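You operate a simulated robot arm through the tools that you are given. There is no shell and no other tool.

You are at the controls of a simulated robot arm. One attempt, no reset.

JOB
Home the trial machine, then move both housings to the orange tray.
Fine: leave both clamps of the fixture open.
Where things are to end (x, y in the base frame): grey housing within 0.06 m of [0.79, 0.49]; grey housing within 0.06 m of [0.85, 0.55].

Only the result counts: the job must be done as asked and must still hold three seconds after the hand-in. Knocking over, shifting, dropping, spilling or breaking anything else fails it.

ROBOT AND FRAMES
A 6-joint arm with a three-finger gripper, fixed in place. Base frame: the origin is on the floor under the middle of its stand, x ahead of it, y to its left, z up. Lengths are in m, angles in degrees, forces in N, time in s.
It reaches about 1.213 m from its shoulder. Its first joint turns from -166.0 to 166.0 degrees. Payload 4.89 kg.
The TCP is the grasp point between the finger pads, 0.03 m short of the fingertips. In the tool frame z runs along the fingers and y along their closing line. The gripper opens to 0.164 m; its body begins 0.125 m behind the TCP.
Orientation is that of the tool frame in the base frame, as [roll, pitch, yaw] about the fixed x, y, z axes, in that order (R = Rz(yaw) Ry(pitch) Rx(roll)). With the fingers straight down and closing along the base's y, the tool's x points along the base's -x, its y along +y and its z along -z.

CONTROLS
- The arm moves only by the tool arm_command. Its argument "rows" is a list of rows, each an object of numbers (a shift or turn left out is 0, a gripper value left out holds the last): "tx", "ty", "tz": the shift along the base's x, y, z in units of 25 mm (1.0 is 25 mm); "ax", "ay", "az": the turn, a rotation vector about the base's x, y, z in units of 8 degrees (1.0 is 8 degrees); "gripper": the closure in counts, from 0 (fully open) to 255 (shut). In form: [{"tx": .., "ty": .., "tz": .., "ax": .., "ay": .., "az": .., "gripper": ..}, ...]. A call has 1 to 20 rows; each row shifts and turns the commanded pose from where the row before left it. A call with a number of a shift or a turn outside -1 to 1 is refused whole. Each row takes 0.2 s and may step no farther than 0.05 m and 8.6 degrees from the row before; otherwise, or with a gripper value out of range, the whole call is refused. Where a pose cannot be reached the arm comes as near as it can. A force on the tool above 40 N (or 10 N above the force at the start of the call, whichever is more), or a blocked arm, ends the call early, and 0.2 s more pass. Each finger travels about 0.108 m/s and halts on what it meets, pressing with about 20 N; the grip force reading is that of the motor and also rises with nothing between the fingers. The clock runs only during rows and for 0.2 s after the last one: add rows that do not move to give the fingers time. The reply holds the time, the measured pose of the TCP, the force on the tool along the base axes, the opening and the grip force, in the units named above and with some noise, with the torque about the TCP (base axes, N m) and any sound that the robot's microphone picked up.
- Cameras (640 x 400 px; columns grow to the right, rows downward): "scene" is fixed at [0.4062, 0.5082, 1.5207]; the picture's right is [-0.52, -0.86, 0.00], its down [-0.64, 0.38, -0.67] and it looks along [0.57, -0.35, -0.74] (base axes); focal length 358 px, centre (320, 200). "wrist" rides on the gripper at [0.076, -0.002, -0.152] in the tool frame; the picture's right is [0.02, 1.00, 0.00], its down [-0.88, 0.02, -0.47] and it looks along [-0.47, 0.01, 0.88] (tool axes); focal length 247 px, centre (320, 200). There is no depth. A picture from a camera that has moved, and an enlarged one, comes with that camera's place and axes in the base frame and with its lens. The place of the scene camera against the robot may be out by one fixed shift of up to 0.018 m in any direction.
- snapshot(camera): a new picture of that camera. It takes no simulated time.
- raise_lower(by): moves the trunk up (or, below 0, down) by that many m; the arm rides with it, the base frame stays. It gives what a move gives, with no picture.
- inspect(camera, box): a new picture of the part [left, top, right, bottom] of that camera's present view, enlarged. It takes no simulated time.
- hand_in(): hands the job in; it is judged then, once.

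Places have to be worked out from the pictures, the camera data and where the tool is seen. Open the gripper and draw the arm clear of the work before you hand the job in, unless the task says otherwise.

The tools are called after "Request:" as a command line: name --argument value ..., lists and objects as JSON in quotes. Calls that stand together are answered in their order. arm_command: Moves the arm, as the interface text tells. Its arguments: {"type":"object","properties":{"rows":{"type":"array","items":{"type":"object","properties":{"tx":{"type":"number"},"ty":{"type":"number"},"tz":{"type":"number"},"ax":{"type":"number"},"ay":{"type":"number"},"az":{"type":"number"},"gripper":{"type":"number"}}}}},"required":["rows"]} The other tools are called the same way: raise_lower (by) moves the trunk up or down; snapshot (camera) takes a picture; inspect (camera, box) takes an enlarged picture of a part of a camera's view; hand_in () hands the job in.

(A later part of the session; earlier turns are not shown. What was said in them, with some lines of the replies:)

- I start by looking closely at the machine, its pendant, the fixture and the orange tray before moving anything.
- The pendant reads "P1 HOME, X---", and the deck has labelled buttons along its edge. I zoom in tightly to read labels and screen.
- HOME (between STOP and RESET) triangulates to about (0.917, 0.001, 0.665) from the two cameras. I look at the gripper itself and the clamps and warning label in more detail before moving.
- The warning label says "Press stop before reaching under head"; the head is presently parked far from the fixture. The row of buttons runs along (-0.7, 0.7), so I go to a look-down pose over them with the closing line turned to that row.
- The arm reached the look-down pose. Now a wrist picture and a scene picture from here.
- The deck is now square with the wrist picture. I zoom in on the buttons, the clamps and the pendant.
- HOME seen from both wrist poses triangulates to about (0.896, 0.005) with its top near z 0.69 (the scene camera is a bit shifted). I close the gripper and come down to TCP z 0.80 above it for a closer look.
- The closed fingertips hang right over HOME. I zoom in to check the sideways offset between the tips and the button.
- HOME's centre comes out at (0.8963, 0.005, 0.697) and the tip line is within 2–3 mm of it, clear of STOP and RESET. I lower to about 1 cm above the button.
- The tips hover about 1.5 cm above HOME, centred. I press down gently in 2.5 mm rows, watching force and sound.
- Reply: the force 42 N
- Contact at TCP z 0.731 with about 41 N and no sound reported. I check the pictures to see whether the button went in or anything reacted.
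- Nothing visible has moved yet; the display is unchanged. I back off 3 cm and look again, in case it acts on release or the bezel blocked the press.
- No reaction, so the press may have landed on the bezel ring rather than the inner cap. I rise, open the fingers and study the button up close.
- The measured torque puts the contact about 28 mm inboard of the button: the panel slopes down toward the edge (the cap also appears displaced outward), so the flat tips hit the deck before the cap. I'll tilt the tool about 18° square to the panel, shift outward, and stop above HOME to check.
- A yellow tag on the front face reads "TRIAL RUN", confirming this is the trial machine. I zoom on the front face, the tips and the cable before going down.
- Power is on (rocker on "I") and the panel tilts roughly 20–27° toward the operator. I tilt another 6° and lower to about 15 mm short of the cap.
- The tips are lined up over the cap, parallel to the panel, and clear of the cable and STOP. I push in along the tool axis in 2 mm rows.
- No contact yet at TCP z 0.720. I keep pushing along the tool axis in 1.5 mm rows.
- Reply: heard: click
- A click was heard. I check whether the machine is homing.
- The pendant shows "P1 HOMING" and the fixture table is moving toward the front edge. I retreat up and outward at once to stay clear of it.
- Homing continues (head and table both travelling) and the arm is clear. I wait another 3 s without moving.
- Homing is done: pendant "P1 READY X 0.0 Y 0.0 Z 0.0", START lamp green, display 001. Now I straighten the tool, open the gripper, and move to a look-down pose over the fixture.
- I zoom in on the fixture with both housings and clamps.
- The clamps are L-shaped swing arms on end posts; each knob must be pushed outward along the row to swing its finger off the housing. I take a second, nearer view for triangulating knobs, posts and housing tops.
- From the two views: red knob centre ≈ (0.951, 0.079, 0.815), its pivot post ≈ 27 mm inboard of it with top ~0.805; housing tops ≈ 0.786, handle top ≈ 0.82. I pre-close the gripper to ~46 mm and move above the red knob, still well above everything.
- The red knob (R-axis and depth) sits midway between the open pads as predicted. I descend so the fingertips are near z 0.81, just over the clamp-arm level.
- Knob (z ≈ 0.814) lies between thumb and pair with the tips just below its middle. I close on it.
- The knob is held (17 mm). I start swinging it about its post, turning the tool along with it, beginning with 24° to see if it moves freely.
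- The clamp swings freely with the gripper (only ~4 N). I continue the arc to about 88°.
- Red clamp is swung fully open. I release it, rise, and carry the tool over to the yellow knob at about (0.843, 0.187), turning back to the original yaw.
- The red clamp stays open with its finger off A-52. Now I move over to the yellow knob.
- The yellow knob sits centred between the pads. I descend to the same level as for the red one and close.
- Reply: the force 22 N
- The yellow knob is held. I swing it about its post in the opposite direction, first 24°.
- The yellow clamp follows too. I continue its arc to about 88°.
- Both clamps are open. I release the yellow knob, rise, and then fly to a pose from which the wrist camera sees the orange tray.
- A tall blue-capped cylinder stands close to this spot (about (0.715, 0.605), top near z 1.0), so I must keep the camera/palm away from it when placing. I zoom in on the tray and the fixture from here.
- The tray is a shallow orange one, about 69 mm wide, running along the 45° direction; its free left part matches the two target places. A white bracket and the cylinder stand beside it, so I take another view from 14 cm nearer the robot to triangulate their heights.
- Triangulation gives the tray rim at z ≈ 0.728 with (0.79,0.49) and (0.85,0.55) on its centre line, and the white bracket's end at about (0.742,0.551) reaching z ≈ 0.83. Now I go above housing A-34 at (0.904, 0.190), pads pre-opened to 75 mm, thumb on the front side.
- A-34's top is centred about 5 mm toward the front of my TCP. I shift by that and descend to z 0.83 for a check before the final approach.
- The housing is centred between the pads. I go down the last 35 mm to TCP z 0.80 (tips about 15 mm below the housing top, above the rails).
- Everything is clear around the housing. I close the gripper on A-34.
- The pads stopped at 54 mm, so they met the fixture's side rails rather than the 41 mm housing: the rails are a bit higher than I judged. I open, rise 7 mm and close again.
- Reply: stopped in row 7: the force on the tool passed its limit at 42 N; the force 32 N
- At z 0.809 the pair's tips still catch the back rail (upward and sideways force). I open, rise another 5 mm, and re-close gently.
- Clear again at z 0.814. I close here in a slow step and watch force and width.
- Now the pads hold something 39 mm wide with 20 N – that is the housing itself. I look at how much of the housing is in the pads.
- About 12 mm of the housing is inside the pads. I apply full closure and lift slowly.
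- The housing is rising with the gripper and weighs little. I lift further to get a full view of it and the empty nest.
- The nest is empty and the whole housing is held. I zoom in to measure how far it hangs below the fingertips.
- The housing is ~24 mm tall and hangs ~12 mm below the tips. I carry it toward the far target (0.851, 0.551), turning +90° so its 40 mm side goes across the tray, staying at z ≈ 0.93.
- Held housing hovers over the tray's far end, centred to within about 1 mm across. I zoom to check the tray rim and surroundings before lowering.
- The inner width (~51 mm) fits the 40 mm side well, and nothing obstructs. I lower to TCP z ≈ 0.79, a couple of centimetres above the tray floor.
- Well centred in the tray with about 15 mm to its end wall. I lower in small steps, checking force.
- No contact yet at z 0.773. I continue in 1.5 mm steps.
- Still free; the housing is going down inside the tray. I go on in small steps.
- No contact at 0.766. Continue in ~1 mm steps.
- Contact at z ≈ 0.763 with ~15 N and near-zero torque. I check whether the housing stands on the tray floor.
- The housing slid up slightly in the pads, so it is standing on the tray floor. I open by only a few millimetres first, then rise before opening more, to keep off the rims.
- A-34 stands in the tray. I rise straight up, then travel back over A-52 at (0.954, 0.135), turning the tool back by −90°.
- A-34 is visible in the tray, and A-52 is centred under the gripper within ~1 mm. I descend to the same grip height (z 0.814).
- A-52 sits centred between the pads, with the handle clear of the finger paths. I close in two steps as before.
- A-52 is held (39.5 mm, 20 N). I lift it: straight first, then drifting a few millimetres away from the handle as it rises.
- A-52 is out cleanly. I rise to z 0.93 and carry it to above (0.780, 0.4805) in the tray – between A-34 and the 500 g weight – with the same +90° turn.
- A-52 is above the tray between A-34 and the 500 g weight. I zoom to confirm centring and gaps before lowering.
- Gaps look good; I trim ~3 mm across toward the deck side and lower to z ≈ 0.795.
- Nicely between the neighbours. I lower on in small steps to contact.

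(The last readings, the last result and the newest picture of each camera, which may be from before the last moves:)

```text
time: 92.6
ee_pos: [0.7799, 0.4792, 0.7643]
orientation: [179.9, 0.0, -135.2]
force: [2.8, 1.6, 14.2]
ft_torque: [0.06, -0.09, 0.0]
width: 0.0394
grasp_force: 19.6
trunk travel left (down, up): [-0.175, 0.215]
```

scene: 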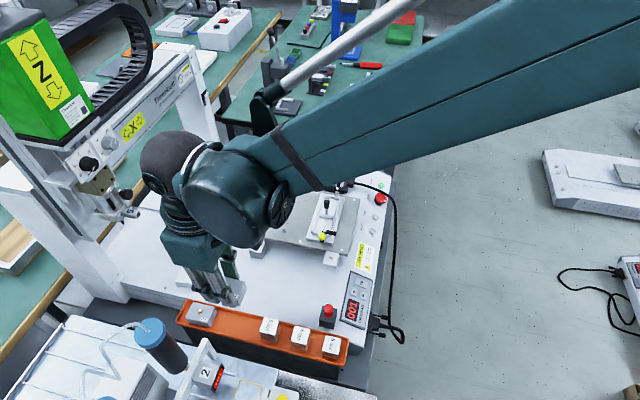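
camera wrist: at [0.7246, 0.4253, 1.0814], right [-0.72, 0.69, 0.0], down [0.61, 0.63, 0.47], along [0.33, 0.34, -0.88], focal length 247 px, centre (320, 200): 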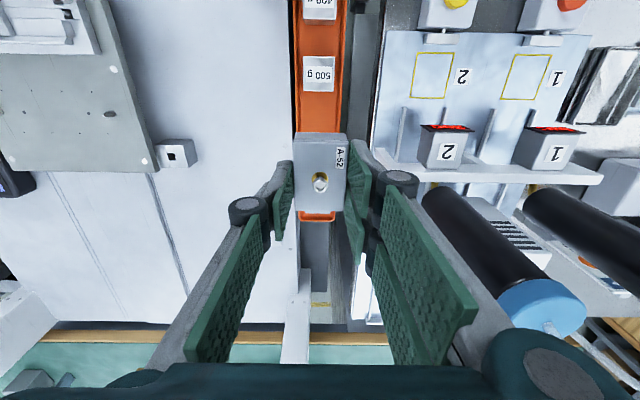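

Contact at z ≈ 0.764 (14 N), the same level as for A-34, so A-52 stands on the floor. I open a few millimetres, rise, and look.

Request:
arm_command --rows '[{"gripper": 185}, {}, {}]'

Request:
arm_command --rows '[{"tz": 0.12}, {"tz": 0.2}, {"tz": 0.3}, {}]'

Request:
inspect --camera "wrist" --box '[230, 60, 410, 240]'

Request:
inspect --camera "scene" --box '[160, 270, 290, 360]'

```text
time: 93.4
ee_pos: [0.7802, 0.4787, 0.7624]
orientation: [179.9, 0.0, -135.3]
force: [0.8, 0.2, 0.1]
ft_torque: [0.03, 0.0, 0.0]
width: 0.045
grasp_force: 0.0
trunk travel left (down, up): [-0.175, 0.215]
```

```text
time: 94.4
ee_pos: [0.7802, 0.4778, 0.7778]
orientation: [179.9, 0.0, -135.3]
force: [0.7, 0.2, 0.3]
ft_torque: [-0.01, -0.01, 0.02]
width: 0.0452
grasp_force: 0.0
trunk travel left (down, up): [-0.175, 0.215]
```

```text
2.22 times, centred on (320, 150) of wrist
camera zoom: at [0.7279, 0.4231, 0.9299], right [-0.72, 0.69, 0.0], down [0.61, 0.63, 0.47], along [0.33, 0.34, -0.88], focal length 549 px, centre (320, 311)
```

zoom: 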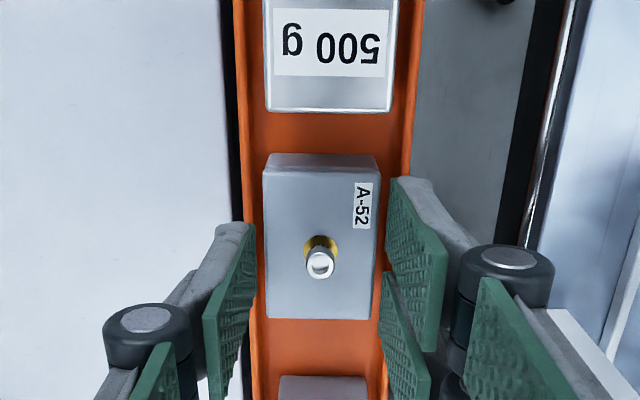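

```text
4.44 times, centred on (225, 315) of scene
camera zoom: at [0.4062, 0.5082, 1.5207], right [-0.52, -0.86, 0.0], down [-0.64, 0.38, -0.67], along [0.57, -0.35, -0.74], focal length 1590 px, centre (742, -311)
```

zoom: 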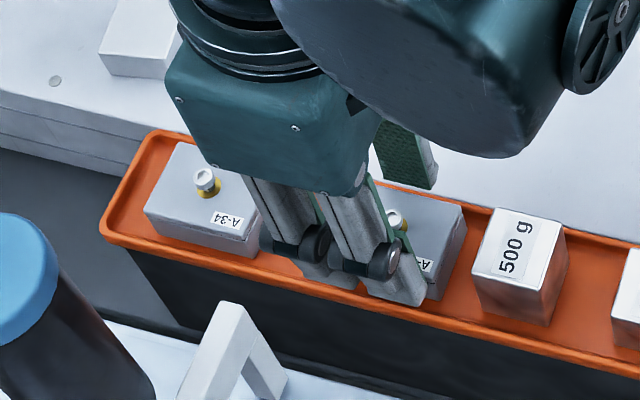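

Both housings now stand in the tray. I rise straight up, open fully and draw the arm back clear of the work.

Request:
arm_command --rows '[{"tz": 0.8}, {"tz": 0.8}, {"tz": 0.8}, {"tz": 0.8}, {"tz": 0.8}, {"tz": 0.8}, {"tz": 0.8}, {"tz": 0.8}, {"tz": 0.8}, {"tz": 0.8, "gripper": 0}, {}, {}]'

Request:
arm_command --rows '[{"tx": -0.3, "ty": -0.85}, {"tx": -0.35, "ty": -0.9}, {"tx": -0.4, "ty": -0.9}, {"tx": -0.4, "ty": -0.9}, {"tx": -0.4, "ty": -0.9}, {"tx": -0.4, "ty": -0.9}, {"tx": -0.4, "ty": -0.9}, {"tx": -0.4, "ty": -0.9}, {"tx": -0.4, "ty": -0.9}, {"tx": -0.4, "ty": -0.9}, {"tx": -0.4, "ty": -0.9, "tz": 0.5}, {"tx": -0.4, "ty": -0.9, "tz": 0.5}, {"tx": -0.4, "ty": -0.9, "tz": 0.5}, {"tx": -0.4, "ty": -0.9, "tz": 0.5}, {"tx": -0.4, "ty": -0.9, "tz": 0.5}, {"tx": -0.4, "ty": -0.9, "tz": 0.5}, {}, {}]'

Request:
snapshot --camera "scene"

Request:
inspect --camera "scene" --box '[160, 260, 390, 380]'

Request:
inspect --camera "scene" --box '[240, 140, 410, 270]'

```text
time: 97.0
ee_pos: [0.7809, 0.4777, 0.9793]
orientation: [179.9, -0.1, -135.2]
force: [-0.4, 0.1, 0.3]
ft_torque: [-0.01, -0.05, -0.03]
width: 0.1639
grasp_force: 0.1
trunk travel left (down, up): [-0.175, 0.215]
```

```text
time: 100.8
ee_pos: [0.6252, 0.119, 1.0509]
orientation: [180.0, 0.1, -135.2]
force: [0.3, 0.2, -0.4]
ft_torque: [0.01, -0.06, 0.01]
width: 0.1637
grasp_force: 0.1
trunk travel left (down, up): [-0.175, 0.215]
```

```text
taken
```

scene: 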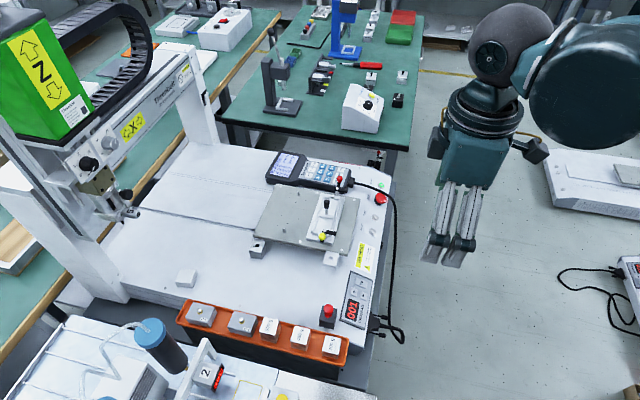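

```text
2.78 times, centred on (275, 320) of scene
camera zoom: at [0.4062, 0.5082, 1.5207], right [-0.52, -0.86, 0.0], down [-0.64, 0.38, -0.67], along [0.57, -0.35, -0.74], focal length 995 px, centre (445, -134)
```

zoom: 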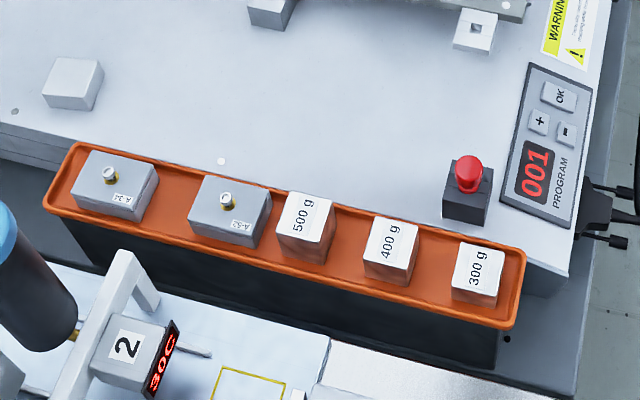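

```text
3.08 times, centred on (325, 205) of scene
camera zoom: at [0.4062, 0.5082, 1.5207], right [-0.52, -0.86, 0.0], down [-0.64, 0.38, -0.67], along [0.57, -0.35, -0.74], focal length 1101 px, centre (305, 185)
```

zoom: 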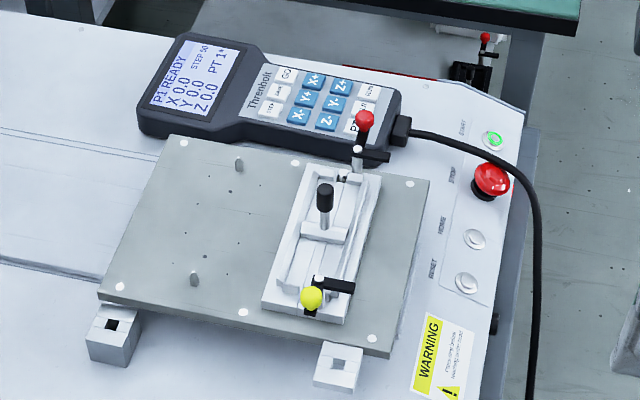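

Final check: the pendant reads "P1 READY X 0.0 Y 0.0 Z 0.0", both clamps are open, A-34 stands at about (0.849, 0.550) and A-52 at about (0.780, 0.478) in the orange tray, weights untouched, gripper open and arm clear. I hand the job in.

Request:
hand_in

```text
The job is handed in.
```

I homed the trial machine and moved both housings into the orange tray, and the job is handed in. No verdict came back with the hand-in.

- **Machine:** the HOME button clicked on the second press. The first landed on the sloped panel and had no effect. The pendant then went through "HOMING" to "P1 READY" with X, Y and Z all at 0.0, and it still read that just before hand-in.
- **Housing A-34:** it stands in the tray at about (0.849, 0.550), within a few millimetres of the [0.85, 0.55] target.
- **Housing A-52:** it stands in the tray at about (0.780, 0.478), roughly 16 mm from the [0.79, 0.49] target.
- **Clamps:** both are left open.
- **Surroundings:** in the last pictures the weights, pendant and everything else looked undisturbed. While closing on A-34 I briefly gripped the fixture's side rails, and one attempt was stopped at about 42 N, but the fixture looked unchanged afterwards.

The gripper is open and the arm is drawn back clear of the work.
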